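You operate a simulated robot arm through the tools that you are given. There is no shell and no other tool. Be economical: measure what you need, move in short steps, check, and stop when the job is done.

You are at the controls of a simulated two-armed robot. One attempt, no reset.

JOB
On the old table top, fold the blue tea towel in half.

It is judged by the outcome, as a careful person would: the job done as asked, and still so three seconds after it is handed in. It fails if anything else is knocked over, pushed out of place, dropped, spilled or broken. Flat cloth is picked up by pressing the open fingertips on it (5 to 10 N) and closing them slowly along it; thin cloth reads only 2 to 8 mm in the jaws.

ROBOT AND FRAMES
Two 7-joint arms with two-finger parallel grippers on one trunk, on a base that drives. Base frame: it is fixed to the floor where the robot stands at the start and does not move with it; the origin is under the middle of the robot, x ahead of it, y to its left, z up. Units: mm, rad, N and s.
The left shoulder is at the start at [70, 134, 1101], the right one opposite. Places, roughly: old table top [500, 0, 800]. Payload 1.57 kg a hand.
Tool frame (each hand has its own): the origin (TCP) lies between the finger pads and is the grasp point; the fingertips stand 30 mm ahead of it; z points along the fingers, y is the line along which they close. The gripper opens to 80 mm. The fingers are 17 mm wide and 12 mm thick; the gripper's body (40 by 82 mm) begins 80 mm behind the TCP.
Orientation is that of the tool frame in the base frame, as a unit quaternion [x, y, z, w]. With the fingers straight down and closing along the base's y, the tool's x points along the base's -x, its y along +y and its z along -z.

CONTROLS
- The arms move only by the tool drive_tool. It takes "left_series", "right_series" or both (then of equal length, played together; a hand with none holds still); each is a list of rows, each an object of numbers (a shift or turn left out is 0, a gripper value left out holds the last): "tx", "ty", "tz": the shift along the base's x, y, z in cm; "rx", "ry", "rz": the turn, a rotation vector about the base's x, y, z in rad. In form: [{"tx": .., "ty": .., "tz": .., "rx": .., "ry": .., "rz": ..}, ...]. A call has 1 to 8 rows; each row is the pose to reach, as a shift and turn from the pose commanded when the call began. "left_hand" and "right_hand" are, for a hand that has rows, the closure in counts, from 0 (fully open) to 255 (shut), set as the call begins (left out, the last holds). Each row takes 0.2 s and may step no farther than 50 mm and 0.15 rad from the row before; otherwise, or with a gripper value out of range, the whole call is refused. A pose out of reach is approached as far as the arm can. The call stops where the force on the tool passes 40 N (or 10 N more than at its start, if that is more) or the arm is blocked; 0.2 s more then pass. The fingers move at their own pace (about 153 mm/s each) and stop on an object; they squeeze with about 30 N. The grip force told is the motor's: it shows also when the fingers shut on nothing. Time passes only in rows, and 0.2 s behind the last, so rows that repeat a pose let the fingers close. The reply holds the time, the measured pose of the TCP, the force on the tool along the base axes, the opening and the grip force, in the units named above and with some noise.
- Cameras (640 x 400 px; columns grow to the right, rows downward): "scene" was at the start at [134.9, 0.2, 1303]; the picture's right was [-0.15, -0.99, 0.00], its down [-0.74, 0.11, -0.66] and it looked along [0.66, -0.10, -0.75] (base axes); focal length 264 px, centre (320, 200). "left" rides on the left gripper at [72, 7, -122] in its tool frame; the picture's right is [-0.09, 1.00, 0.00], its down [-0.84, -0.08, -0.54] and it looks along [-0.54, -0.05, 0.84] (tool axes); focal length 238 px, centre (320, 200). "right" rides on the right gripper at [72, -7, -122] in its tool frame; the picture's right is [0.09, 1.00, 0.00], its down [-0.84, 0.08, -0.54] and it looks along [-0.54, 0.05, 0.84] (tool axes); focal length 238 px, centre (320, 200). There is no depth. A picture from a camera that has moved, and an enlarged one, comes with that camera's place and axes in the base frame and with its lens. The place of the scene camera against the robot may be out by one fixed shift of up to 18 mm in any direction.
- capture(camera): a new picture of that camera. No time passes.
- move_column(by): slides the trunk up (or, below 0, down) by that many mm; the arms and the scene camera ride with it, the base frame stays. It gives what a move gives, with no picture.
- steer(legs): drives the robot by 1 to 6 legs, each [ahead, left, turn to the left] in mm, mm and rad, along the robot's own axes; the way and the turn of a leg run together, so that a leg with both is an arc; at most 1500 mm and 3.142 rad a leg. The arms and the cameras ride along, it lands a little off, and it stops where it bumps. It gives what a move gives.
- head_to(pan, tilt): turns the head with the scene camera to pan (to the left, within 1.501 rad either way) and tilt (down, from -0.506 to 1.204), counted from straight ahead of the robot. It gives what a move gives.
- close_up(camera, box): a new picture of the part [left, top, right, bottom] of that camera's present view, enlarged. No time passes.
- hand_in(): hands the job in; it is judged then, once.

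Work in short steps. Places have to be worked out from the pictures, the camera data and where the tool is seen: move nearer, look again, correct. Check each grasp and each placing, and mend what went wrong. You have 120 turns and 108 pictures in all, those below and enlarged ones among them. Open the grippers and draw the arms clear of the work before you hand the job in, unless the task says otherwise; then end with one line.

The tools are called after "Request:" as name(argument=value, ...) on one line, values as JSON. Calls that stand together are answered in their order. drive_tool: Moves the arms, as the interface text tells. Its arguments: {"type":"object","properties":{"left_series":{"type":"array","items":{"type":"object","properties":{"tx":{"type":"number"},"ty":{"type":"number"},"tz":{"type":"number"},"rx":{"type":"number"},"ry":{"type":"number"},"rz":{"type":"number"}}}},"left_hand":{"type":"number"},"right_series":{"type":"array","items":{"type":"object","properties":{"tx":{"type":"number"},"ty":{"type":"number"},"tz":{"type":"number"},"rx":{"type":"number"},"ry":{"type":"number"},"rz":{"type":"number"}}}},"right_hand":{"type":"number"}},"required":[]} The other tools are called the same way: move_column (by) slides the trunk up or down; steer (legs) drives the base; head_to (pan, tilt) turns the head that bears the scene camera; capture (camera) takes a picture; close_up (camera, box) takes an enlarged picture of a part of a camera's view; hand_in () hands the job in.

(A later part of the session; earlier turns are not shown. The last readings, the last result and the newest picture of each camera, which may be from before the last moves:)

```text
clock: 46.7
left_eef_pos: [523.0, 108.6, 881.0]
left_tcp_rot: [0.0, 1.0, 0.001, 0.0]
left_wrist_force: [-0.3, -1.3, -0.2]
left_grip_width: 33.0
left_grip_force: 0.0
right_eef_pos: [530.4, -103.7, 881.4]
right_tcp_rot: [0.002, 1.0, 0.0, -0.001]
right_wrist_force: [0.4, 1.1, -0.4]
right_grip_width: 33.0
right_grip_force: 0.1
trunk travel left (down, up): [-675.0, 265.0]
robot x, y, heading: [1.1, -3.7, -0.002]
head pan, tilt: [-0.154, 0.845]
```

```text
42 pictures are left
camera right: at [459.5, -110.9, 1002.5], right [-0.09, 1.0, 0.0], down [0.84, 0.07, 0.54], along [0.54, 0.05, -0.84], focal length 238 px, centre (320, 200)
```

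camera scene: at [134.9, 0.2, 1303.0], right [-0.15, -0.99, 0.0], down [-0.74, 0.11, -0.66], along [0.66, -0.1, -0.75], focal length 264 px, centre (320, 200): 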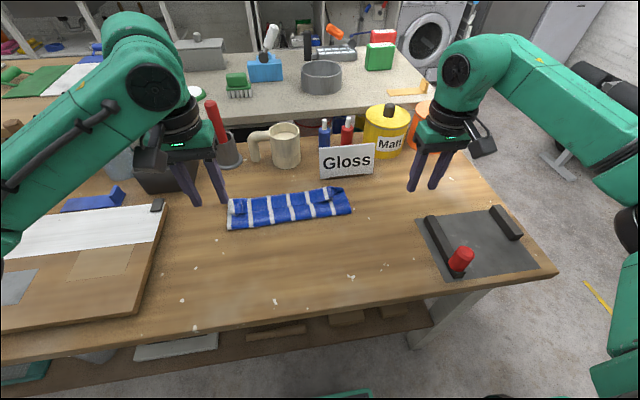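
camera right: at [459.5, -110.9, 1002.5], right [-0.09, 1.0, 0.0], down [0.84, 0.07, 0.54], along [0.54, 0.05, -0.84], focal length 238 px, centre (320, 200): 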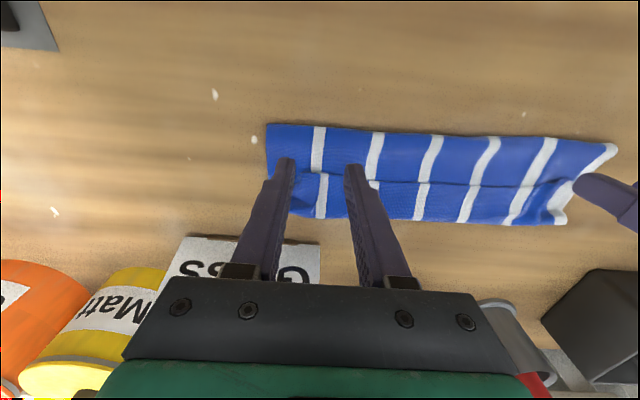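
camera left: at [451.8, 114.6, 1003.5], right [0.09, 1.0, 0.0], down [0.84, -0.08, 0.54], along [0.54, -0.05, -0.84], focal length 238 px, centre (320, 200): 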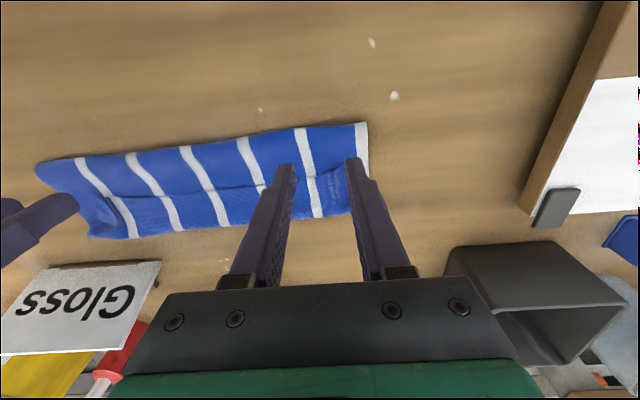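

The near fold edge is at x≈509 on the left and 517 on the right. I'll open wider and press on the two-layer edge just inside it.

Request:
drive_tool(left_series=[{"tx": -0.3, "ty": 0.1, "tz": -2}, {"tx": -0.3, "ty": 0.1, "tz": -3.8}, {"tx": -0.3, "ty": 0.1, "tz": -4.5}, {"tx": -0.3, "ty": 0.1, "tz": -4.8}, {"tx": -0.3, "ty": 0.1, "tz": -4.8}], right_series=[{"tx": -0.3, "ty": -0.3, "tz": -2}, {"tx": -0.3, "ty": -0.3, "tz": -3.8}, {"tx": -0.3, "ty": -0.3, "tz": -4.5}, {"tx": -0.3, "ty": -0.3, "tz": -4.8}, {"tx": -0.3, "ty": -0.3, "tz": -4.8}], left_hand=110, right_hand=110)

```text
clock: 47.9
left_eef_pos: [519.3, 111.0, 834.2]
left_tcp_rot: [0.0, 1.0, 0.0, 0.002]
left_wrist_force: [0.2, 0.7, -1.2]
left_grip_width: 45.5
left_grip_force: 0.0
right_eef_pos: [528.4, -106.7, 833.3]
right_tcp_rot: [0.001, 1.0, 0.0, -0.001]
right_wrist_force: [0.2, -0.4, 0.3]
right_grip_width: 45.6
right_grip_force: 0.2
trunk travel left (down, up): [-675.0, 265.0]
robot x, y, heading: [0.4, -0.3, 0.001]
head pan, tilt: [-0.154, 0.845]
```

Request:
drive_tool(left_series=[{"tz": -0.2}, {"tz": -0.3}, {"tz": -0.3}], right_series=[{"tz": -0.2}, {"tz": -0.3}, {"tz": -0.3}])

```text
clock: 48.7
left_eef_pos: [519.4, 110.4, 832.4]
left_tcp_rot: [0.0, 1.0, 0.0, 0.002]
left_wrist_force: [0.2, 0.9, 2.4]
left_grip_width: 45.5
left_grip_force: 0.2
right_eef_pos: [527.0, -104.7, 832.6]
right_tcp_rot: [0.002, 1.0, 0.0, 0.0]
right_wrist_force: [2.5, -0.7, 10.3]
right_grip_width: 45.8
right_grip_force: 0.1
trunk travel left (down, up): [-675.0, 265.0]
robot x, y, heading: [-1.7, 0.2, 0.001]
head pan, tilt: [-0.154, 0.845]
```

The right is at 10 N and the left at 2.4 N. I'll lower the left a touch more while starting a slow close.

Request:
drive_tool(left_series=[{"tz": -0.15}, {"tz": -0.15}], right_series=[{}, {}], left_hand=140, right_hand=140)

Request:
drive_tool(left_series=[{}, {}], right_series=[{}, {}], left_hand=170, right_hand=170)

Request:
drive_tool(left_series=[{}, {}], right_series=[{}, {}], left_hand=200, right_hand=200)

Request:
drive_tool(left_series=[{}, {}], right_series=[{}, {}], left_hand=225, right_hand=225)

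Request:
drive_tool(left_series=[{}, {}, {}], right_series=[{}, {}, {}], left_hand=255, right_hand=255)

Request:
capture(camera="left")

Request:
capture(camera="right")

```text
clock: 49.3
left_eef_pos: [518.7, 110.7, 832.2]
left_tcp_rot: [0.0, 1.0, 0.001, 0.004]
left_wrist_force: [2.2, -0.6, 12.8]
left_grip_width: 35.4
left_grip_force: 0.0
right_eef_pos: [526.6, -106.4, 832.0]
right_tcp_rot: [0.001, 1.0, 0.001, 0.001]
right_wrist_force: [2.9, 0.3, 8.9]
right_grip_width: 36.1
right_grip_force: 0.1
trunk travel left (down, up): [-675.0, 265.0]
robot x, y, heading: [0.7, 3.5, 0.0]
head pan, tilt: [-0.154, 0.845]
```

```text
clock: 49.9
left_eef_pos: [519.1, 110.2, 832.1]
left_tcp_rot: [0.0, 1.0, 0.0, 0.004]
left_wrist_force: [3.6, 0.8, 16.3]
left_grip_width: 27.1
left_grip_force: 0.1
right_eef_pos: [525.7, -105.8, 832.2]
right_tcp_rot: [0.0, 1.0, 0.001, 0.001]
right_wrist_force: [1.0, -0.1, 7.4]
right_grip_width: 26.5
right_grip_force: 0.0
trunk travel left (down, up): [-675.0, 265.0]
robot x, y, heading: [-1.4, -1.2, 0.001]
head pan, tilt: [-0.154, 0.845]
```

```text
clock: 50.5
left_eef_pos: [517.7, 109.1, 833.2]
left_tcp_rot: [0.001, 1.0, 0.0, 0.004]
left_wrist_force: [0.1, -4.7, 18.6]
left_grip_width: 14.1
left_grip_force: 0.1
right_eef_pos: [524.9, -106.5, 832.5]
right_tcp_rot: [0.002, 1.0, 0.003, 0.0]
right_wrist_force: [1.0, 1.4, 4.5]
right_grip_width: 16.6
right_grip_force: 0.0
trunk travel left (down, up): [-675.0, 265.0]
robot x, y, heading: [0.3, -3.7, 0.0]
head pan, tilt: [-0.154, 0.845]
```

```text
clock: 51.1
left_eef_pos: [516.8, 110.6, 833.1]
left_tcp_rot: [0.0, 1.0, 0.001, 0.004]
left_wrist_force: [0.8, 0.8, 20.1]
left_grip_width: 8.4
left_grip_force: 0.1
right_eef_pos: [524.2, -106.9, 832.4]
right_tcp_rot: [0.002, 1.0, 0.002, 0.002]
right_wrist_force: [-0.2, 1.0, 3.5]
right_grip_width: 10.0
right_grip_force: 0.4
trunk travel left (down, up): [-675.0, 265.0]
robot x, y, heading: [-2.4, -2.8, -0.002]
head pan, tilt: [-0.154, 0.845]
```

```text
clock: 51.9
left_eef_pos: [518.4, 110.6, 833.0]
left_tcp_rot: [0.0, 1.0, 0.0, 0.003]
left_wrist_force: [2.7, 1.9, 20.8]
left_grip_width: 3.3
left_grip_force: 24.3
right_eef_pos: [524.3, -105.2, 834.0]
right_tcp_rot: [0.001, 1.0, 0.001, 0.002]
right_wrist_force: [-0.3, 5.2, 5.0]
right_grip_width: 4.4
right_grip_force: 24.4
trunk travel left (down, up): [-675.0, 265.0]
robot x, y, heading: [1.7, 2.1, -0.001]
head pan, tilt: [-0.154, 0.845]
```

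```text
41 pictures are left
camera left: at [445.1, 116.6, 953.7], right [0.09, 1.0, 0.0], down [0.83, -0.08, 0.55], along [0.55, -0.05, -0.84], focal length 238 px, centre (320, 200)
```

left: 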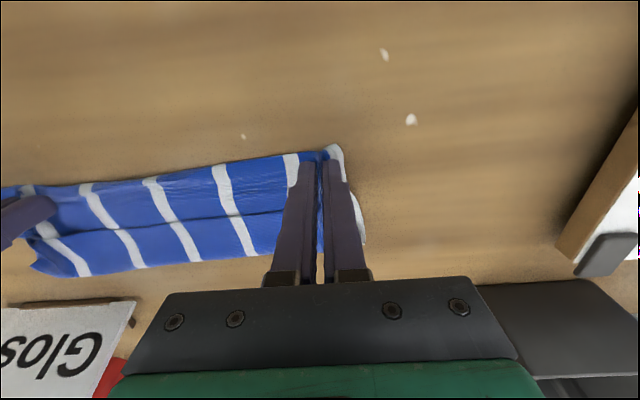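

```text
40 pictures are left
camera right: at [453.2, -112.9, 953.2], right [-0.09, 1.0, 0.0], down [0.84, 0.07, 0.54], along [0.54, 0.05, -0.84], focal length 238 px, centre (320, 200)
```

right: 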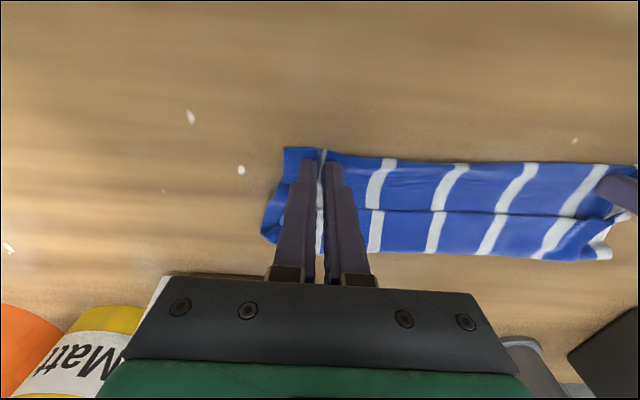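

Both jaws hold cloth, at 3.3 and 4.4 mm. I'll lift straight up so it hangs, drifting slightly back.

Request:
drive_tool(left_series=[{"tz": 2}, {"tz": 4.5}, {"tz": 7}, {"tx": -1, "tz": 9.5}, {"tx": -2, "tz": 12}, {"tx": -3, "tz": 14.5}, {"tx": -4, "tz": 17}, {"tx": -4, "tz": 18}], right_series=[{"tz": 2}, {"tz": 4.5}, {"tz": 7}, {"tx": -1, "tz": 9.5}, {"tx": -2, "tz": 12}, {"tx": -3, "tz": 14.5}, {"tx": -4, "tz": 17}, {"tx": -4, "tz": 18}])

Request:
capture(camera="scene")

Request:
capture(camera="left")

Request:
capture(camera="right")

```text
clock: 53.7
left_eef_pos: [478.9, 110.8, 1010.3]
left_tcp_rot: [0.0, 1.0, 0.001, 0.001]
left_wrist_force: [0.5, -8.0, 0.0]
left_grip_width: 3.3
left_grip_force: 24.3
right_eef_pos: [489.6, -106.9, 1011.3]
right_tcp_rot: [0.001, 1.0, 0.002, -0.001]
right_wrist_force: [-0.3, 8.3, -0.2]
right_grip_width: 3.8
right_grip_force: 24.4
trunk travel left (down, up): [-675.0, 265.0]
robot x, y, heading: [1.5, 2.2, 0.003]
head pan, tilt: [-0.154, 0.845]
```

```text
39 pictures are left
camera scene: at [135.4, 0.3, 1302.9], right [-0.15, -0.99, 0.0], down [-0.74, 0.11, -0.66], along [0.66, -0.1, -0.75], focal length 264 px, centre (320, 200)
```

scene: 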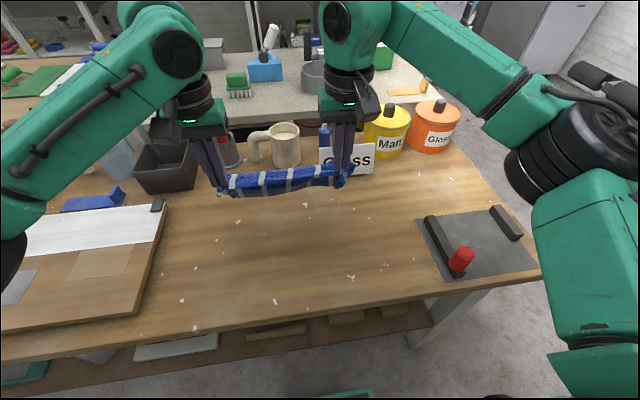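

```text
38 pictures are left
camera left: at [407.6, 116.5, 1132.0], right [0.09, 1.0, 0.0], down [0.84, -0.08, 0.54], along [0.54, -0.05, -0.84], focal length 238 px, centre (320, 200)
```

left: 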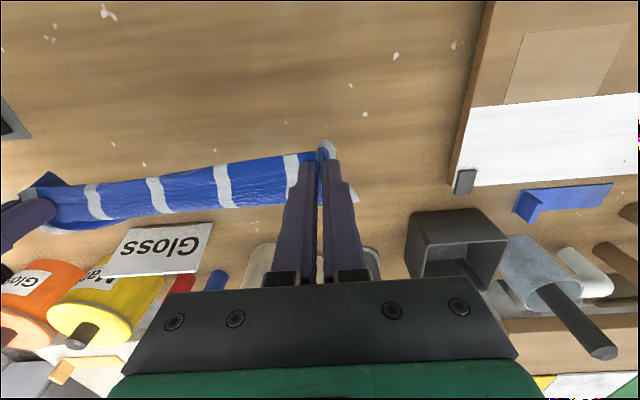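

```text
37 pictures are left
camera right: at [418.4, -114.8, 1130.8], right [-0.09, 1.0, 0.0], down [0.84, 0.07, 0.54], along [0.54, 0.05, -0.84], focal length 238 px, centre (320, 200)
```

right: 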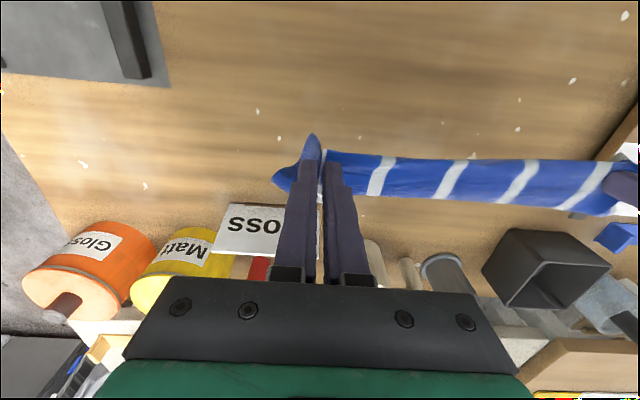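

It's hanging. I'll zoom in to see the length and layers.

Request:
close_up(camera="scene", box=[190, 130, 380, 230])

```text
3.37 times, centred on (285, 180) of scene
camera zoom: at [135.4, 0.3, 1302.9], right [-0.15, -0.99, 0.0], down [-0.74, 0.11, -0.66], along [0.66, -0.1, -0.75], focal length 887 px, centre (438, 267)
```

zoom: 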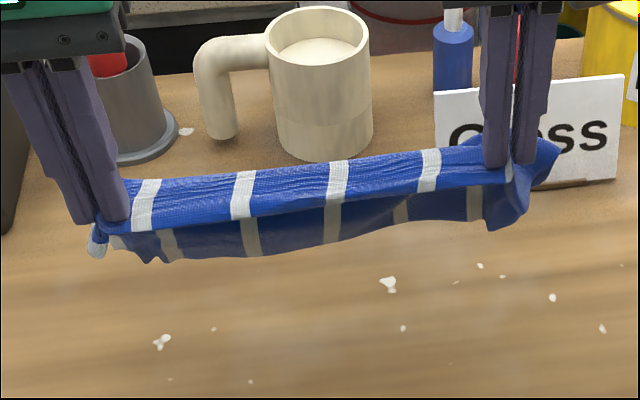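

I can't tell the lower layers apart. I'll tilt the hands forward moderately (0.5 rad) so the wrist cameras look at the curtain from the front.

Request:
drive_tool(left_series=[{"ry": -0.13}, {"ry": -0.26}, {"ry": -0.39}, {"ry": -0.5}, {"ry": -0.5}], right_series=[{"ry": -0.13}, {"ry": -0.26}, {"ry": -0.39}, {"ry": -0.5}, {"ry": -0.5}])

Request:
capture(camera="left")

Request:
capture(camera="right")

```text
clock: 54.9
left_eef_pos: [480.4, 109.7, 1009.5]
left_tcp_rot: [0.0, 0.969, -0.001, 0.249]
left_wrist_force: [0.1, -6.6, -0.4]
left_grip_width: 3.4
left_grip_force: 24.1
right_eef_pos: [488.8, -108.0, 1011.4]
right_tcp_rot: [0.001, 0.969, 0.002, 0.247]
right_wrist_force: [-0.6, 6.8, 0.0]
right_grip_width: 3.5
right_grip_force: 24.7
trunk travel left (down, up): [-675.0, 265.0]
robot x, y, heading: [-2.7, 1.7, 0.003]
head pan, tilt: [-0.154, 0.845]
```

```text
35 pictures are left
camera left: at [359.6, 115.9, 1081.8], right [0.08, 1.0, 0.04], down [0.47, -0.08, 0.88], along [0.88, -0.05, -0.48], focal length 238 px, centre (320, 200)
```

left: 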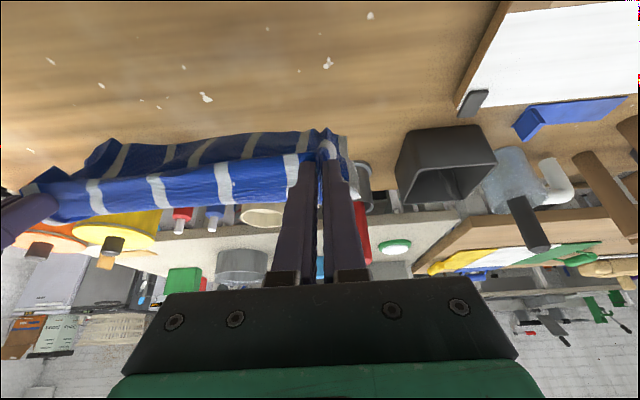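

```text
34 pictures are left
camera right: at [367.8, -114.7, 1082.0], right [-0.08, 1.0, -0.04], down [0.47, 0.07, 0.88], along [0.88, 0.05, -0.48], focal length 238 px, centre (320, 200)
```

right: 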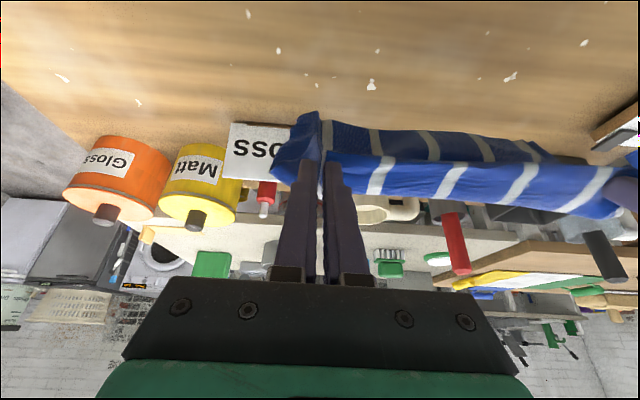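

The curtain only hangs about 65 mm, so the hem flap must be standing up against it on the far side. I'll return to vertical and shake fore and aft, drifting back, to drop the flap.

Request:
drive_tool(left_series=[{"ry": 0.13}, {"ry": 0.26}, {"ry": 0.39, "tz": 2}, {"ry": 0.5, "tz": 4}, {"tx": -4.5, "tz": 4, "ry": 0.5}, {"tx": -9, "tz": 2, "ry": 0.5}, {"tx": -5, "tz": 3.5, "ry": 0.5}, {"tx": -9, "tz": 2, "ry": 0.5}], right_series=[{"ry": 0.13}, {"ry": 0.26}, {"ry": 0.39, "tz": 2}, {"ry": 0.5, "tz": 4}, {"tx": -4.5, "tz": 4, "ry": 0.5}, {"tx": -9, "tz": 2, "ry": 0.5}, {"tx": -5, "tz": 3.5, "ry": 0.5}, {"tx": -9, "tz": 2, "ry": 0.5}])

Request:
drive_tool(left_series=[{"tx": 4.5}, {}, {"tx": 4.5}, {}, {"tz": 4}, {}, {"tz": 4}, {}], right_series=[{"tx": 4.5}, {}, {"tx": 4.5}, {}, {"tz": 4}, {}, {"tz": 4}, {}])

Request:
close_up(camera="scene", box=[160, 130, 400, 280])

```text
clock: 56.7
left_eef_pos: [388.1, 112.1, 1030.6]
left_tcp_rot: [0.001, 1.0, 0.0, 0.004]
left_wrist_force: [0.7, -7.4, 0.1]
left_grip_width: 3.3
left_grip_force: 24.4
right_eef_pos: [395.2, -105.9, 1032.9]
right_tcp_rot: [0.002, 1.0, 0.0, 0.001]
right_wrist_force: [-1.0, 8.1, 0.3]
right_grip_width: 3.0
right_grip_force: 24.3
trunk travel left (down, up): [-675.0, 265.0]
robot x, y, heading: [-0.3, 2.4, 0.001]
head pan, tilt: [-0.154, 0.845]
```

```text
clock: 58.5
left_eef_pos: [392.3, 108.7, 1028.8]
left_tcp_rot: [0.0, 1.0, 0.001, 0.0]
left_wrist_force: [0.8, -8.8, -0.4]
left_grip_width: 3.1
left_grip_force: 24.6
right_eef_pos: [398.5, -109.4, 1030.7]
right_tcp_rot: [0.001, 1.0, 0.001, -0.001]
right_wrist_force: [-0.5, 10.0, 0.7]
right_grip_width: 3.4
right_grip_force: 24.1
trunk travel left (down, up): [-675.0, 265.0]
robot x, y, heading: [-0.7, -1.2, 0.002]
head pan, tilt: [-0.154, 0.845]
```

```text
2.67 times, centred on (280, 205) of scene
camera zoom: at [136.9, 0.2, 1302.8], right [-0.15, -0.99, 0.0], down [-0.74, 0.11, -0.66], along [0.65, -0.1, -0.75], focal length 702 px, centre (427, 187)
```

zoom: 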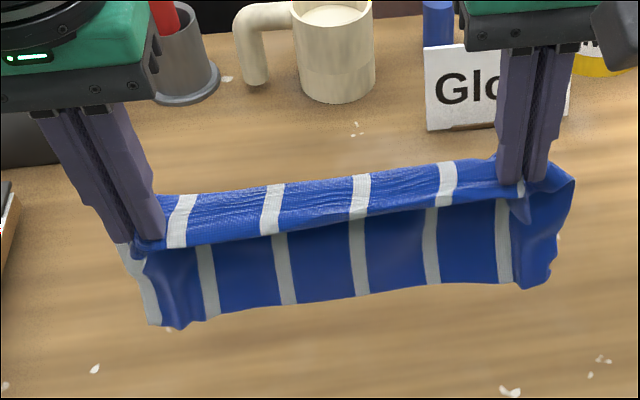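

The curtain now hangs about 120–140 mm, so the flap has dropped. A short layer faces us, with the long layer behind it ending in the hem. I'll lower until the hem touches near x≈395, then lay the cloth towards +x so the hem stays near the robot as a single layer.

Request:
drive_tool(left_series=[{"tz": -2}, {"tz": -4}, {"tz": -6}, {"tx": 2.4, "tz": -6.6}, {"tx": 5, "tz": -7.3}, {"tx": 7.3, "tz": -8.5}, {"tx": 9.3, "tz": -10}, {"tx": 11, "tz": -12}], right_series=[{"tz": -2}, {"tz": -4}, {"tz": -6}, {"tx": 2.4, "tz": -6.6}, {"tx": 5, "tz": -7.3}, {"tx": 7.3, "tz": -8.5}, {"tx": 9.3, "tz": -10}, {"tx": 11, "tz": -12}])

Request:
capture(camera="scene")

```text
clock: 60.3
left_eef_pos: [500.1, 110.1, 909.7]
left_tcp_rot: [0.001, 1.0, 0.001, 0.001]
left_wrist_force: [0.8, -8.5, 0.2]
left_grip_width: 3.2
left_grip_force: 24.0
right_eef_pos: [509.3, -108.0, 908.8]
right_tcp_rot: [0.001, 1.0, 0.001, -0.001]
right_wrist_force: [-0.2, 9.1, -0.3]
right_grip_width: 3.1
right_grip_force: 24.6
trunk travel left (down, up): [-675.0, 265.0]
robot x, y, heading: [-0.7, -1.7, 0.001]
head pan, tilt: [-0.154, 0.845]
```

```text
32 pictures are left
camera scene: at [136.6, 0.2, 1302.8], right [-0.15, -0.99, 0.0], down [-0.74, 0.11, -0.66], along [0.65, -0.1, -0.75], focal length 264 px, centre (320, 200)
```

scene: 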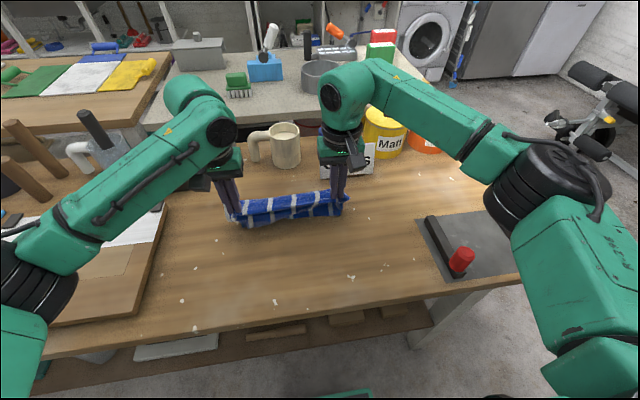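

The bottom edge seems to have come along instead of staying put. I'll zoom to see.

Request:
close_up(camera="scene", box=[210, 160, 380, 250])

Request:
capture(camera="right")

```text
3.76 times, centred on (295, 205) of scene
camera zoom: at [136.6, 0.2, 1302.8], right [-0.15, -0.99, 0.0], down [-0.74, 0.11, -0.66], along [0.65, -0.1, -0.75], focal length 992 px, centre (414, 181)
```

zoom: 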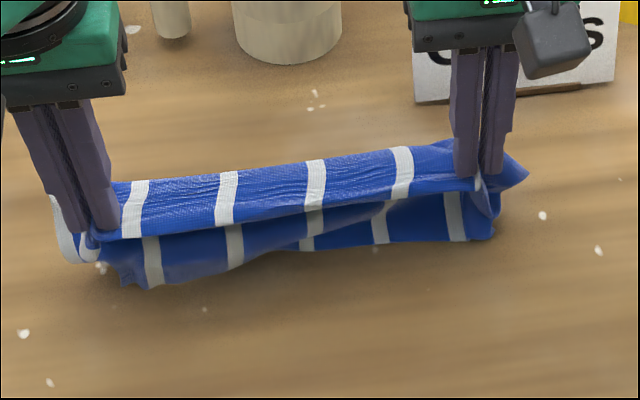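

```text
30 pictures are left
camera right: at [437.9, -115.6, 1030.4], right [-0.09, 1.0, 0.0], down [0.84, 0.07, 0.54], along [0.54, 0.05, -0.84], focal length 238 px, centre (320, 200)
```

right: 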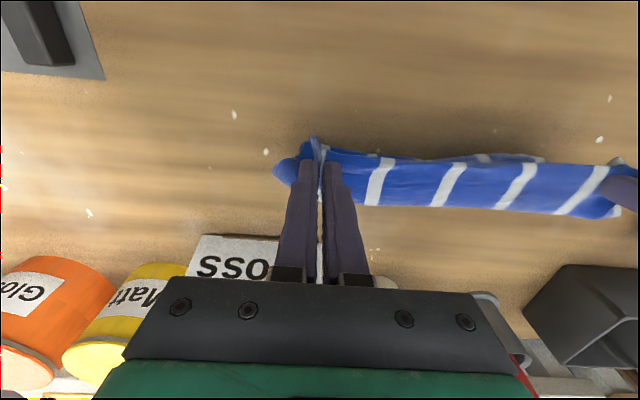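

The layers are hard to lay towards −x because they slide. Laying the pack the other way, with the held edge ending nearest me, should leave the unfurled hem as a single layer on the far side, still in reach. I'll raise, then lower while moving back.

Request:
drive_tool(left_series=[{"tz": 3}, {"tz": 6}, {"tx": -1, "tz": 6}, {"tx": -4, "tz": 4.5}, {"tx": -6.8, "tz": 2}, {"tx": -8.7, "tz": -1}, {"tx": -10, "tz": -4}, {"tx": -10.5, "tz": -7}], right_series=[{"tz": 3}, {"tz": 6}, {"tx": -1, "tz": 6}, {"tx": -4, "tz": 4.5}, {"tx": -6.8, "tz": 2}, {"tx": -8.7, "tz": -1}, {"tx": -10, "tz": -4}, {"tx": -10.5, "tz": -7}])

Request:
capture(camera="scene")

```text
clock: 62.1
left_eef_pos: [394.7, 111.1, 838.0]
left_tcp_rot: [0.0, 1.0, 0.0, 0.001]
left_wrist_force: [1.0, -6.0, 1.3]
left_grip_width: 3.5
left_grip_force: 24.8
right_eef_pos: [402.5, -106.1, 841.0]
right_tcp_rot: [0.001, 1.0, 0.001, 0.001]
right_wrist_force: [-0.2, 5.9, -0.4]
right_grip_width: 3.1
right_grip_force: 24.1
trunk travel left (down, up): [-675.0, 265.0]
robot x, y, heading: [2.9, 0.8, 0.0]
head pan, tilt: [-0.154, 0.845]
```

```text
29 pictures are left
camera scene: at [135.5, 0.2, 1303.0], right [-0.15, -0.99, 0.0], down [-0.74, 0.11, -0.66], along [0.66, -0.1, -0.75], focal length 264 px, centre (320, 200)
```

scene: 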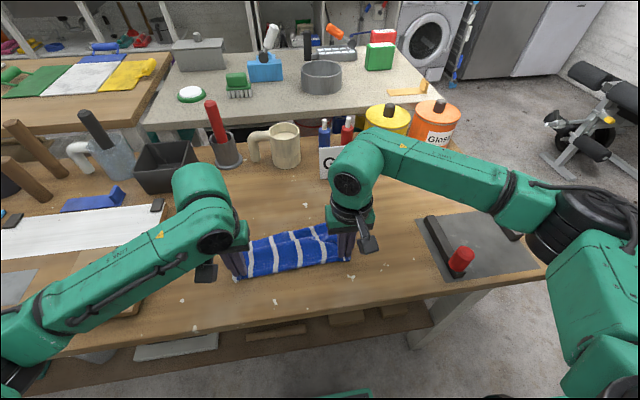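

It laid out towards +x and looks flat. I'll release, rise and move back for a clear view.

Request:
drive_tool(left_series=[{}, {}, {"tz": 2}, {"tz": 5}, {"ty": 3, "tz": 8}, {"ty": 7, "tz": 11}, {"ty": 10, "tz": 14}], right_series=[{}, {}, {"tz": 2}, {"tz": 5}, {"ty": -3, "tz": 8}, {"ty": -7, "tz": 11}, {"ty": -10, "tz": 14}], left_hand=150, right_hand=150)

Request:
close_up(camera="scene", box=[200, 180, 400, 300])

Request:
capture(camera="left")

```text
clock: 63.7
left_eef_pos: [393.4, 209.8, 979.7]
left_tcp_rot: [0.001, 1.0, 0.0, 0.002]
left_wrist_force: [0.6, 0.5, 0.2]
left_grip_width: 32.9
left_grip_force: 0.1
right_eef_pos: [401.7, -207.2, 980.0]
right_tcp_rot: [0.0, 1.0, 0.001, 0.0]
right_wrist_force: [-0.4, 0.4, 0.1]
right_grip_width: 33.0
right_grip_force: 0.1
trunk travel left (down, up): [-675.0, 265.0]
robot x, y, heading: [0.6, -2.1, 0.002]
head pan, tilt: [-0.154, 0.845]
```

```text
3.20 times, centred on (300, 240) of scene
camera zoom: at [133.8, 0.4, 1303.0], right [-0.15, -0.99, 0.0], down [-0.74, 0.11, -0.66], along [0.66, -0.1, -0.75], focal length 843 px, centre (384, 72)
```

zoom: 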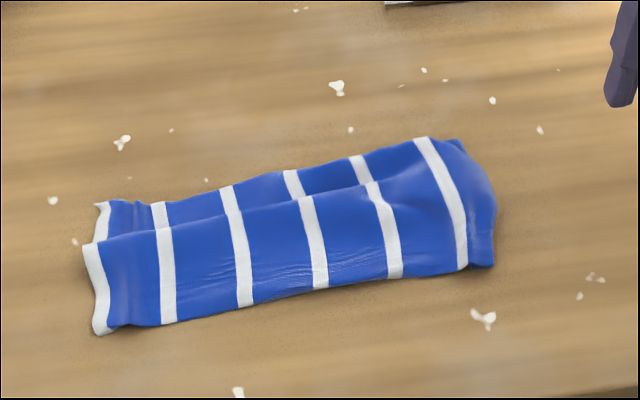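

```text
27 pictures are left
camera left: at [321.8, 215.6, 1101.1], right [0.09, 1.0, 0.0], down [0.83, -0.08, 0.54], along [0.54, -0.05, -0.84], focal length 238 px, centre (320, 200)
```

left: 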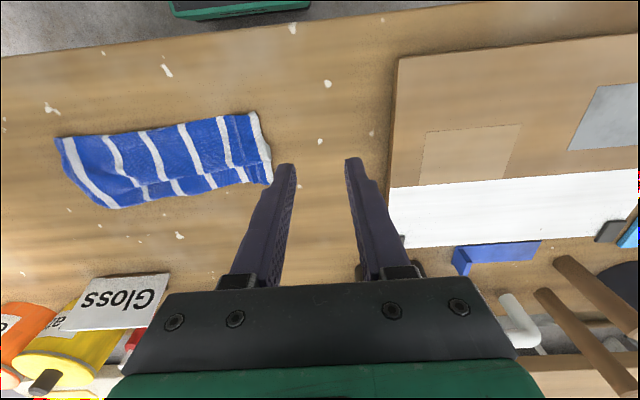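

The pack is now about 100–107 mm wide, which is half the towel's length. The upper layer's edge looks set back at the left, though. I'll check closely whether it's the true hem or a tucked flap.

Request:
close_up(camera="left", box=[40, 90, 300, 230])

Request:
close_up(camera="right", box=[320, 90, 600, 240])

```text
2.46 times, centred on (170, 160) of left
camera zoom: at [321.8, 215.6, 1101.1], right [0.09, 1.0, 0.0], down [0.83, -0.08, 0.54], along [0.54, -0.05, -0.84], focal length 587 px, centre (689, 298)
```

zoom: 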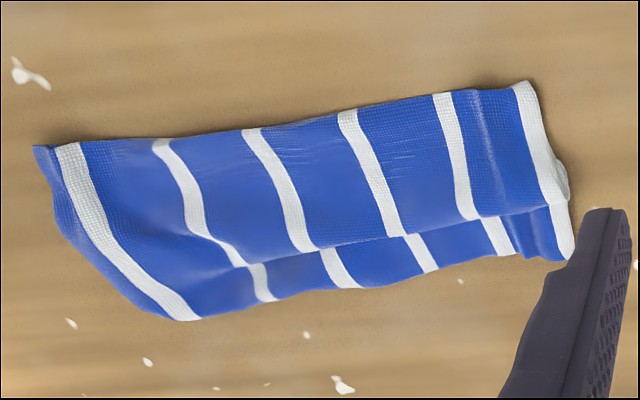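

```text
2.29 times, centred on (460, 165) of right
camera zoom: at [330.9, -214.3, 1101.1], right [-0.09, 1.0, 0.0], down [0.84, 0.07, 0.54], along [0.54, 0.05, -0.84], focal length 545 px, centre (0, 280)
```

zoom: 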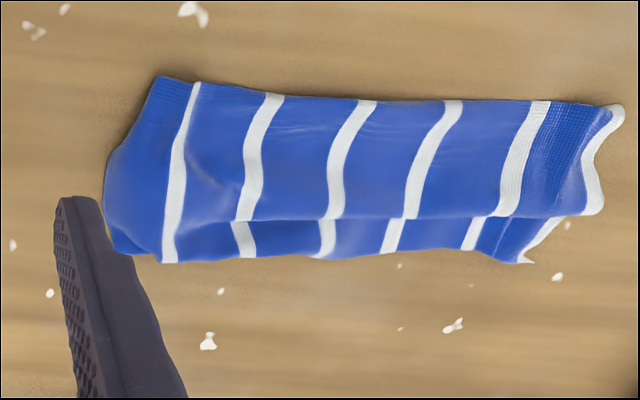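

The line across the top looks like a rounded pleat that fades out to the right, not a free edge. I'll turn both hands so their cameras look at the towel's two ends from the sides.

Request:
drive_tool(left_series=[{"tx": 0.5, "ty": 1, "tz": -0.5, "rz": -0.14}, {"tx": 1, "ty": 2, "tz": -1, "rz": -0.28}, {"tx": 1.5, "ty": 3, "tz": -1.5, "rz": -0.42}, {"tx": 2, "ty": 4, "tz": -2, "rz": -0.56}, {"tx": 2.5, "ty": 5, "tz": -2.5, "rz": -0.7}, {"tx": 3, "ty": 5, "tz": -3, "rz": -0.84}, {"tx": 3.5, "ty": 5, "tz": -3.5, "rz": -0.98}, {"tx": 4, "ty": 5, "tz": -4, "rz": -1.12}], right_series=[{"tx": 0.5, "ty": -1, "tz": -0.5, "rz": 0.14}, {"tx": 1, "ty": -2, "tz": -1, "rz": 0.28}, {"tx": 1.5, "ty": -3, "tz": -1.5, "rz": 0.42}, {"tx": 2, "ty": -4, "tz": -2, "rz": 0.56}, {"tx": 2.5, "ty": -5, "tz": -2.5, "rz": 0.7}, {"tx": 3, "ty": -5, "tz": -3, "rz": 0.84}, {"tx": 3.5, "ty": -5, "tz": -3.5, "rz": 0.98}, {"tx": 4, "ty": -5, "tz": -4, "rz": 1.12}])

Request:
capture(camera="left")

Request:
capture(camera="right")

```text
clock: 65.5
left_eef_pos: [435.0, 264.2, 937.6]
left_tcp_rot: [0.532, 0.847, -0.002, 0.001]
left_wrist_force: [0.5, 0.0, -0.1]
left_grip_width: 32.8
left_grip_force: 0.0
right_eef_pos: [296.6, -102.1, 890.7]
right_tcp_rot: [-0.532, 0.846, 0.004, 0.013]
right_wrist_force: [0.4, 0.4, -0.9]
right_grip_width: 33.0
right_grip_force: 0.0
right hand out of reach, approached as far as the arm can: row 4, 5, 6, 7, 8
trunk travel left (down, up): [-675.0, 265.0]
robot x, y, heading: [2.7, -1.5, 0.001]
head pan, tilt: [-0.154, 0.845]
```

```text
24 pictures are left
camera left: at [410.6, 331.2, 1059.0], right [0.94, 0.35, 0.0], down [0.29, -0.78, 0.55], along [0.19, -0.51, -0.84], focal length 238 px, centre (320, 200)
```

left: 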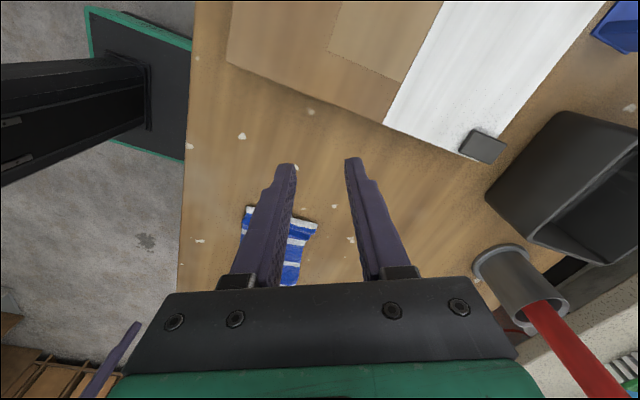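

```text
23 pictures are left
camera right: at [269.1, -173.9, 1008.5], right [-0.94, 0.35, -0.01], down [0.28, 0.78, 0.56], along [0.2, 0.53, -0.83], focal length 238 px, centre (320, 200)
```

right: 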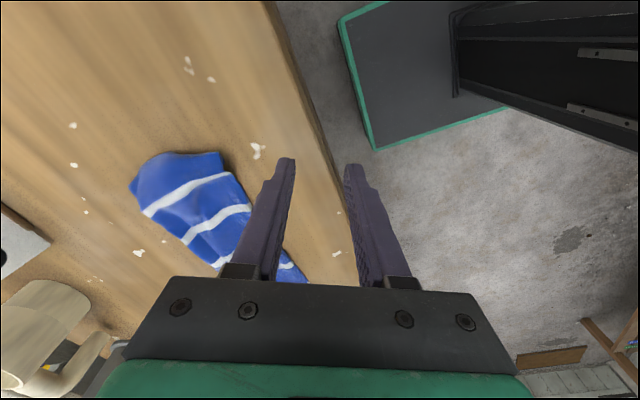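

The right hand drifted out of reach, so I'll return it by the same rotation. First I'll zoom on the left view of the towel's end.

Request:
close_up(camera="left", box=[220, 190, 340, 290])

Request:
drive_tool(right_series=[{"ty": -1, "tz": 1.5, "rz": -0.14}, {"ty": -3, "tz": 3, "rz": -0.28}, {"tx": 1, "ty": -5, "tz": 4.5, "rz": -0.42}, {"tx": 2, "ty": -7, "tz": 6, "rz": -0.56}, {"tx": 4, "ty": -8, "tz": 7.5, "rz": -0.7}, {"tx": 6, "ty": -9, "tz": 8.5, "rz": -0.84}, {"tx": 8, "ty": -10, "tz": 9, "rz": -0.98}, {"tx": 10, "ty": -10.5, "tz": 9, "rz": -1.12}])

Request:
capture(camera="scene")

```text
4.00 times, centred on (280, 240) of left
camera zoom: at [410.6, 331.2, 1059.0], right [0.94, 0.35, 0.0], down [0.29, -0.78, 0.55], along [0.19, -0.51, -0.84], focal length 953 px, centre (480, 40)
```

zoom: 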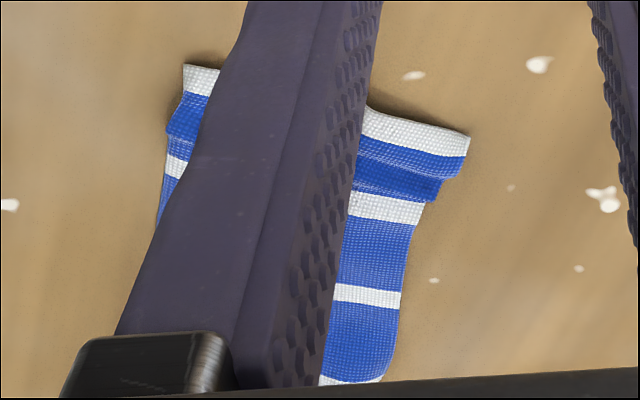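

```text
clock: 67.3
left_eef_pos: [435.2, 259.5, 938.2]
left_tcp_rot: [0.531, 0.847, -0.001, 0.0]
left_wrist_force: [0.1, 0.3, 0.1]
left_grip_width: 32.8
left_grip_force: 0.1
right_eef_pos: [391.0, -211.9, 983.5]
right_tcp_rot: [0.003, 1.0, 0.001, -0.002]
right_wrist_force: [-0.1, -0.1, 0.2]
right_grip_width: 32.9
right_grip_force: 0.1
trunk travel left (down, up): [-675.0, 265.0]
robot x, y, heading: [1.8, 4.1, 0.002]
head pan, tilt: [-0.154, 0.845]
```

```text
21 pictures are left
camera scene: at [135.9, 0.3, 1302.9], right [-0.15, -0.99, 0.0], down [-0.74, 0.11, -0.66], along [0.66, -0.1, -0.75], focal length 264 px, centre (320, 200)
```

scene: 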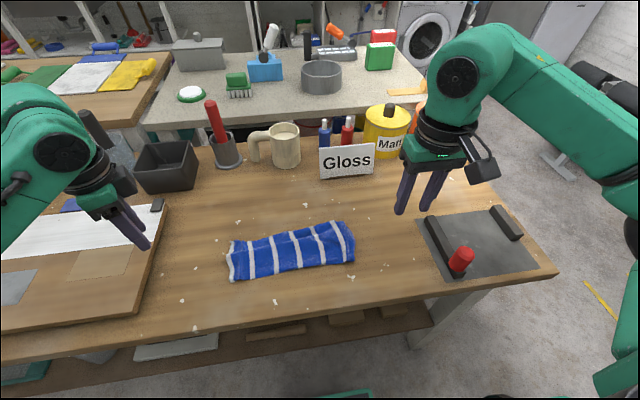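

Both arms are fine. I'll shift the left hand so its finger no longer hides the towel's end.

Request:
drive_tool(left_series=[{"tx": 3}, {"tx": 6, "ty": -1}, {"tx": 9, "ty": -2, "tz": -2}, {"tx": 11, "ty": -3, "tz": -4}, {"tx": 11, "ty": -3, "tz": -4}])

Request:
close_up(camera="left", box=[110, 160, 290, 280])

```text
clock: 68.5
left_eef_pos: [545.0, 228.9, 897.8]
left_tcp_rot: [0.532, 0.847, 0.0, 0.001]
left_wrist_force: [-0.4, -0.6, -0.2]
left_grip_width: 33.2
left_grip_force: 0.1
right_eef_pos: [390.6, -210.8, 984.4]
right_tcp_rot: [0.0, 1.0, 0.002, 0.0]
right_wrist_force: [0.0, -0.7, 0.9]
right_grip_width: 32.9
right_grip_force: 0.0
trunk travel left (down, up): [-675.0, 265.0]
robot x, y, heading: [-1.0, 1.7, -0.002]
head pan, tilt: [-0.154, 0.845]
```

```text
3.33 times, centred on (200, 220) of left
camera zoom: at [519.8, 295.5, 1020.0], right [0.94, 0.35, 0.0], down [0.29, -0.79, 0.54], along [0.19, -0.51, -0.84], focal length 794 px, centre (720, 133)
```

zoom: 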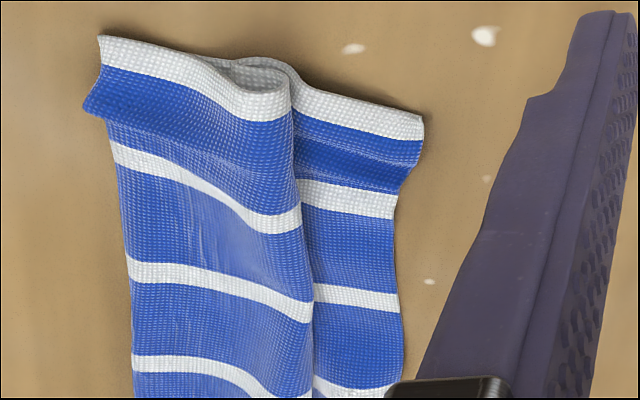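

Clear view now: the top sheet runs from the near fold (x≈381) over a pleat at x≈440, and out to the true hem at x≈475 on the left and ≈496 on the right. There the hem is a single layer on the table. I'll turn the left hand back and hover both hands over that hem to pinch it.

Request:
drive_tool(left_series=[{"tz": 1.5, "rz": 0.14}, {"tx": -0.5, "ty": -1, "tz": 3, "rz": 0.28}, {"tx": -1.5, "ty": -2.5, "tz": 4, "rz": 0.42}, {"tx": -3, "ty": -4.5, "tz": 4, "rz": 0.56}, {"tx": -4.5, "ty": -6.5, "tz": 4, "rz": 0.7}, {"tx": -6, "ty": -8.5, "tz": 3, "rz": 0.84}, {"tx": -7.3, "ty": -10.5, "tz": 1, "rz": 0.98}, {"tx": -8.2, "ty": -12.4, "tz": -1, "rz": 1.12}], right_series=[{"tx": 1.3, "ty": 1.5}, {"tx": 2.6, "ty": 3}, {"tx": 3.9, "ty": 4.5, "tz": -1}, {"tx": 5.2, "ty": 6.3, "tz": -2}, {"tx": 6.5, "ty": 8, "tz": -4}, {"tx": 7.8, "ty": 10, "tz": -6}, {"tx": 9, "ty": 12, "tz": -8}, {"tx": 9.4, "ty": 12.2, "tz": -9.8}])

Request:
capture(camera="left")

Request:
capture(camera="right")

```text
clock: 70.3
left_eef_pos: [463.6, 103.6, 890.2]
left_tcp_rot: [0.0, 1.0, 0.002, 0.0]
left_wrist_force: [0.5, 0.0, -0.4]
left_grip_width: 33.2
left_grip_force: 0.0
right_eef_pos: [485.9, -89.9, 886.7]
right_tcp_rot: [0.002, 1.0, 0.0, -0.001]
right_wrist_force: [1.2, 0.1, 0.9]
right_grip_width: 33.2
right_grip_force: 0.0
trunk travel left (down, up): [-675.0, 265.0]
robot x, y, heading: [3.4, -0.5, 0.0]
head pan, tilt: [-0.154, 0.845]
```

```text
19 pictures are left
camera left: at [392.6, 109.5, 1012.0], right [0.09, 1.0, 0.0], down [0.84, -0.08, 0.54], along [0.54, -0.05, -0.84], focal length 238 px, centre (320, 200)
```

left: 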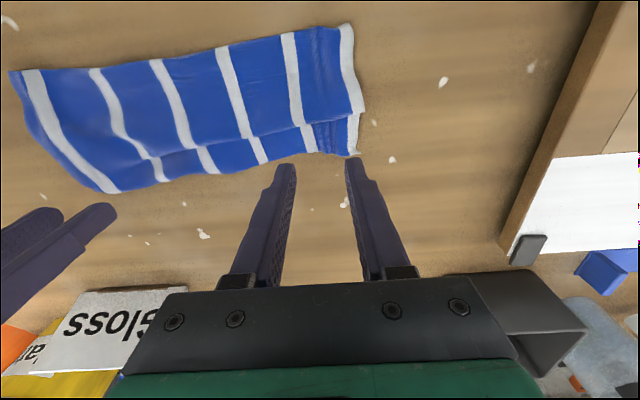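

```text
18 pictures are left
camera right: at [414.1, -96.8, 1006.6], right [-0.09, 1.0, 0.0], down [0.84, 0.07, 0.54], along [0.54, 0.05, -0.84], focal length 238 px, centre (320, 200)
```

right: 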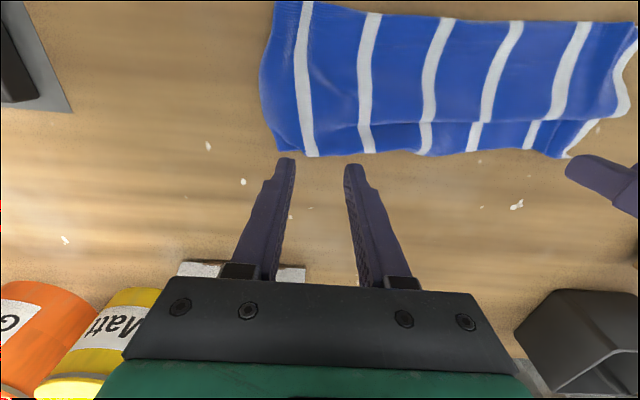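

Both hands are over the single-layer hem strip, just inside the edge. I'll descend and press.

Request:
drive_tool(left_series=[{"tz": -2.5}, {"tz": -4.5}, {"tz": -5.3}, {"tz": -5.6}, {"tz": -5.6}], right_series=[{"tz": -2.5}, {"tz": -4.2}, {"tz": -5}, {"tz": -5.3}, {"tz": -5.3}])

Request:
drive_tool(left_series=[{"tz": -0.2}, {"tz": -0.35}, {"tz": -0.35}], right_series=[{"tz": -0.2}, {"tz": -0.3}, {"tz": -0.3}])

```text
clock: 71.5
left_eef_pos: [461.9, 106.8, 835.2]
left_tcp_rot: [0.0, 1.0, 0.0, 0.002]
left_wrist_force: [0.0, -0.4, -0.4]
left_grip_width: 33.0
left_grip_force: 0.0
right_eef_pos: [484.5, -89.8, 833.4]
right_tcp_rot: [0.002, 1.0, 0.001, 0.0]
right_wrist_force: [0.2, 0.7, 6.1]
right_grip_width: 33.1
right_grip_force: 0.0
trunk travel left (down, up): [-675.0, 265.0]
robot x, y, heading: [-1.4, -4.9, -0.004]
head pan, tilt: [-0.154, 0.845]
```

```text
clock: 72.3
left_eef_pos: [461.3, 106.1, 831.9]
left_tcp_rot: [0.0, 1.0, -0.001, 0.003]
left_wrist_force: [0.0, 0.7, -1.5]
left_grip_width: 33.0
left_grip_force: 0.1
right_eef_pos: [484.4, -88.2, 832.4]
right_tcp_rot: [0.002, 1.0, 0.001, 0.003]
right_wrist_force: [5.3, -1.7, 26.0]
right_grip_width: 33.3
right_grip_force: 0.2
trunk travel left (down, up): [-675.0, 265.0]
robot x, y, heading: [1.8, 2.7, 0.002]
head pan, tilt: [-0.154, 0.845]
```

The right is pressing too hard at 26 N and the left is just short of contact. I'll correct both.

Request:
drive_tool(left_series=[{"tz": -0.15}, {"tz": -0.25}, {"tz": -0.25}], right_series=[{"tz": 0.2}, {"tz": 0.23}, {"tz": 0.23}])

```text
clock: 73.1
left_eef_pos: [461.7, 105.2, 832.5]
left_tcp_rot: [0.0, 1.0, 0.0, 0.004]
left_wrist_force: [0.5, 1.4, 19.2]
left_grip_width: 33.1
left_grip_force: 0.2
right_eef_pos: [482.1, -87.8, 832.9]
right_tcp_rot: [0.001, 1.0, 0.002, 0.001]
right_wrist_force: [3.6, 0.0, 10.5]
right_grip_width: 32.7
right_grip_force: 0.0
trunk travel left (down, up): [-675.0, 265.0]
robot x, y, heading: [-1.6, -1.1, -0.003]
head pan, tilt: [-0.154, 0.845]
```

The left is at 19 N, so I'll ease it, and the right is about right. Closing slowly.

Request:
drive_tool(left_series=[{"tz": 0.12}, {"tz": 0.12}], right_series=[{"tz": 0.02}, {"tz": 0.02}], left_hand=172, right_hand=172)

Request:
drive_tool(left_series=[{}, {}], right_series=[{}, {}], left_hand=195, right_hand=195)

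Request:
drive_tool(left_series=[{}, {}], right_series=[{}, {}], left_hand=220, right_hand=220)

Request:
drive_tool(left_series=[{}, {}, {}], right_series=[{}, {}, {}], left_hand=255, right_hand=255)

Request:
close_up(camera="scene", box=[200, 170, 400, 290])

```text
clock: 73.7
left_eef_pos: [461.2, 106.1, 832.1]
left_tcp_rot: [0.0, 1.0, 0.0, 0.003]
left_wrist_force: [4.1, 1.2, 15.5]
left_grip_width: 25.2
left_grip_force: 0.0
right_eef_pos: [483.7, -88.5, 833.7]
right_tcp_rot: [0.001, 1.0, 0.0, 0.001]
right_wrist_force: [-2.1, 0.9, 9.7]
right_grip_width: 25.6
right_grip_force: 0.1
trunk travel left (down, up): [-675.0, 265.0]
robot x, y, heading: [2.9, -1.6, 0.003]
head pan, tilt: [-0.154, 0.845]
```

```text
clock: 74.3
left_eef_pos: [462.1, 105.7, 831.9]
left_tcp_rot: [0.0, 1.0, 0.001, 0.003]
left_wrist_force: [-0.2, 0.3, 16.7]
left_grip_width: 17.5
left_grip_force: 0.1
right_eef_pos: [483.7, -88.1, 834.7]
right_tcp_rot: [0.001, 1.0, 0.001, 0.0]
right_wrist_force: [1.0, 1.7, 5.9]
right_grip_width: 18.4
right_grip_force: 0.1
trunk travel left (down, up): [-675.0, 265.0]
robot x, y, heading: [1.0, 2.6, -0.0]
head pan, tilt: [-0.154, 0.845]
```

```text
clock: 74.9
left_eef_pos: [461.5, 104.8, 831.0]
left_tcp_rot: [-0.001, 1.0, 0.001, 0.003]
left_wrist_force: [-1.1, 0.5, 16.6]
left_grip_width: 9.6
left_grip_force: 0.0
right_eef_pos: [483.5, -86.7, 833.8]
right_tcp_rot: [0.001, 1.0, 0.001, 0.001]
right_wrist_force: [-0.9, 0.3, 4.8]
right_grip_width: 10.4
right_grip_force: 0.0
trunk travel left (down, up): [-675.0, 265.0]
robot x, y, heading: [-0.1, -4.3, 0.002]
head pan, tilt: [-0.154, 0.845]
```

```text
clock: 75.7
left_eef_pos: [461.8, 107.2, 831.6]
left_tcp_rot: [0.0, 1.0, 0.001, 0.002]
left_wrist_force: [-0.9, 0.3, 16.6]
left_grip_width: 2.3
left_grip_force: 23.6
right_eef_pos: [485.1, -87.8, 834.2]
right_tcp_rot: [0.001, 1.0, 0.001, 0.001]
right_wrist_force: [1.3, 0.7, 5.1]
right_grip_width: 1.6
right_grip_force: 23.5
trunk travel left (down, up): [-675.0, 265.0]
robot x, y, heading: [1.2, 0.8, 0.002]
head pan, tilt: [-0.154, 0.845]
```

```text
3.20 times, centred on (300, 230) of scene
camera zoom: at [131.3, 0.1, 1303.4], right [-0.15, -0.99, 0.0], down [-0.74, 0.11, -0.67], along [0.66, -0.1, -0.75], focal length 843 px, centre (384, 104)
```

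zoom: 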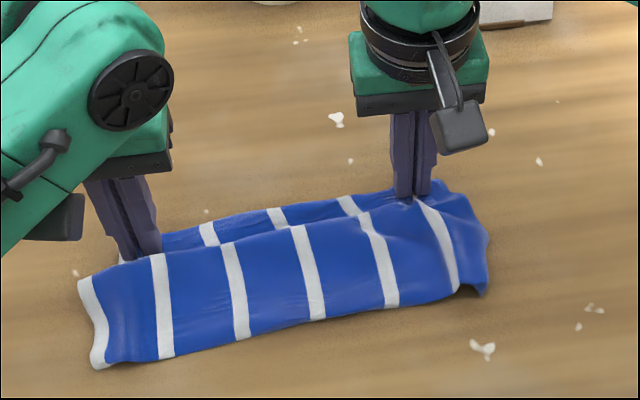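

Single-layer grips on both sides, at 2.3 and 1.6 mm. I'll lift straight up about 210 mm so the whole towel hangs unfolded.

Request:
drive_tool(left_series=[{"tz": 2}, {"tz": 5}, {"tz": 8}, {"tz": 11}, {"tz": 14}, {"tz": 17}, {"tz": 20}, {"tz": 22}], right_series=[{"tz": 2}, {"tz": 5}, {"tz": 8}, {"tz": 11}, {"tz": 14}, {"tz": 17}, {"tz": 20}, {"tz": 22}])

Request:
capture(camera="scene")

```text
clock: 77.5
left_eef_pos: [464.0, 106.6, 1049.5]
left_tcp_rot: [0.0, 1.0, 0.001, 0.001]
left_wrist_force: [0.7, -2.2, -0.5]
left_grip_width: 2.7
left_grip_force: 24.2
right_eef_pos: [486.6, -87.4, 1053.2]
right_tcp_rot: [0.001, 1.0, 0.001, -0.002]
right_wrist_force: [0.4, 0.9, 0.6]
right_grip_width: 1.6
right_grip_force: 23.2
trunk travel left (down, up): [-675.0, 265.0]
robot x, y, heading: [0.4, -0.0, -0.001]
head pan, tilt: [-0.154, 0.845]
```

```text
16 pictures are left
camera scene: at [134.4, 0.3, 1303.0], right [-0.15, -0.99, 0.0], down [-0.74, 0.11, -0.66], along [0.66, -0.1, -0.75], focal length 264 px, centre (320, 200)
```

scene: 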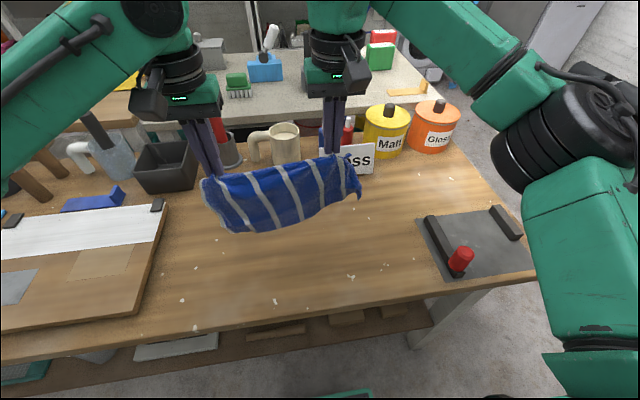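

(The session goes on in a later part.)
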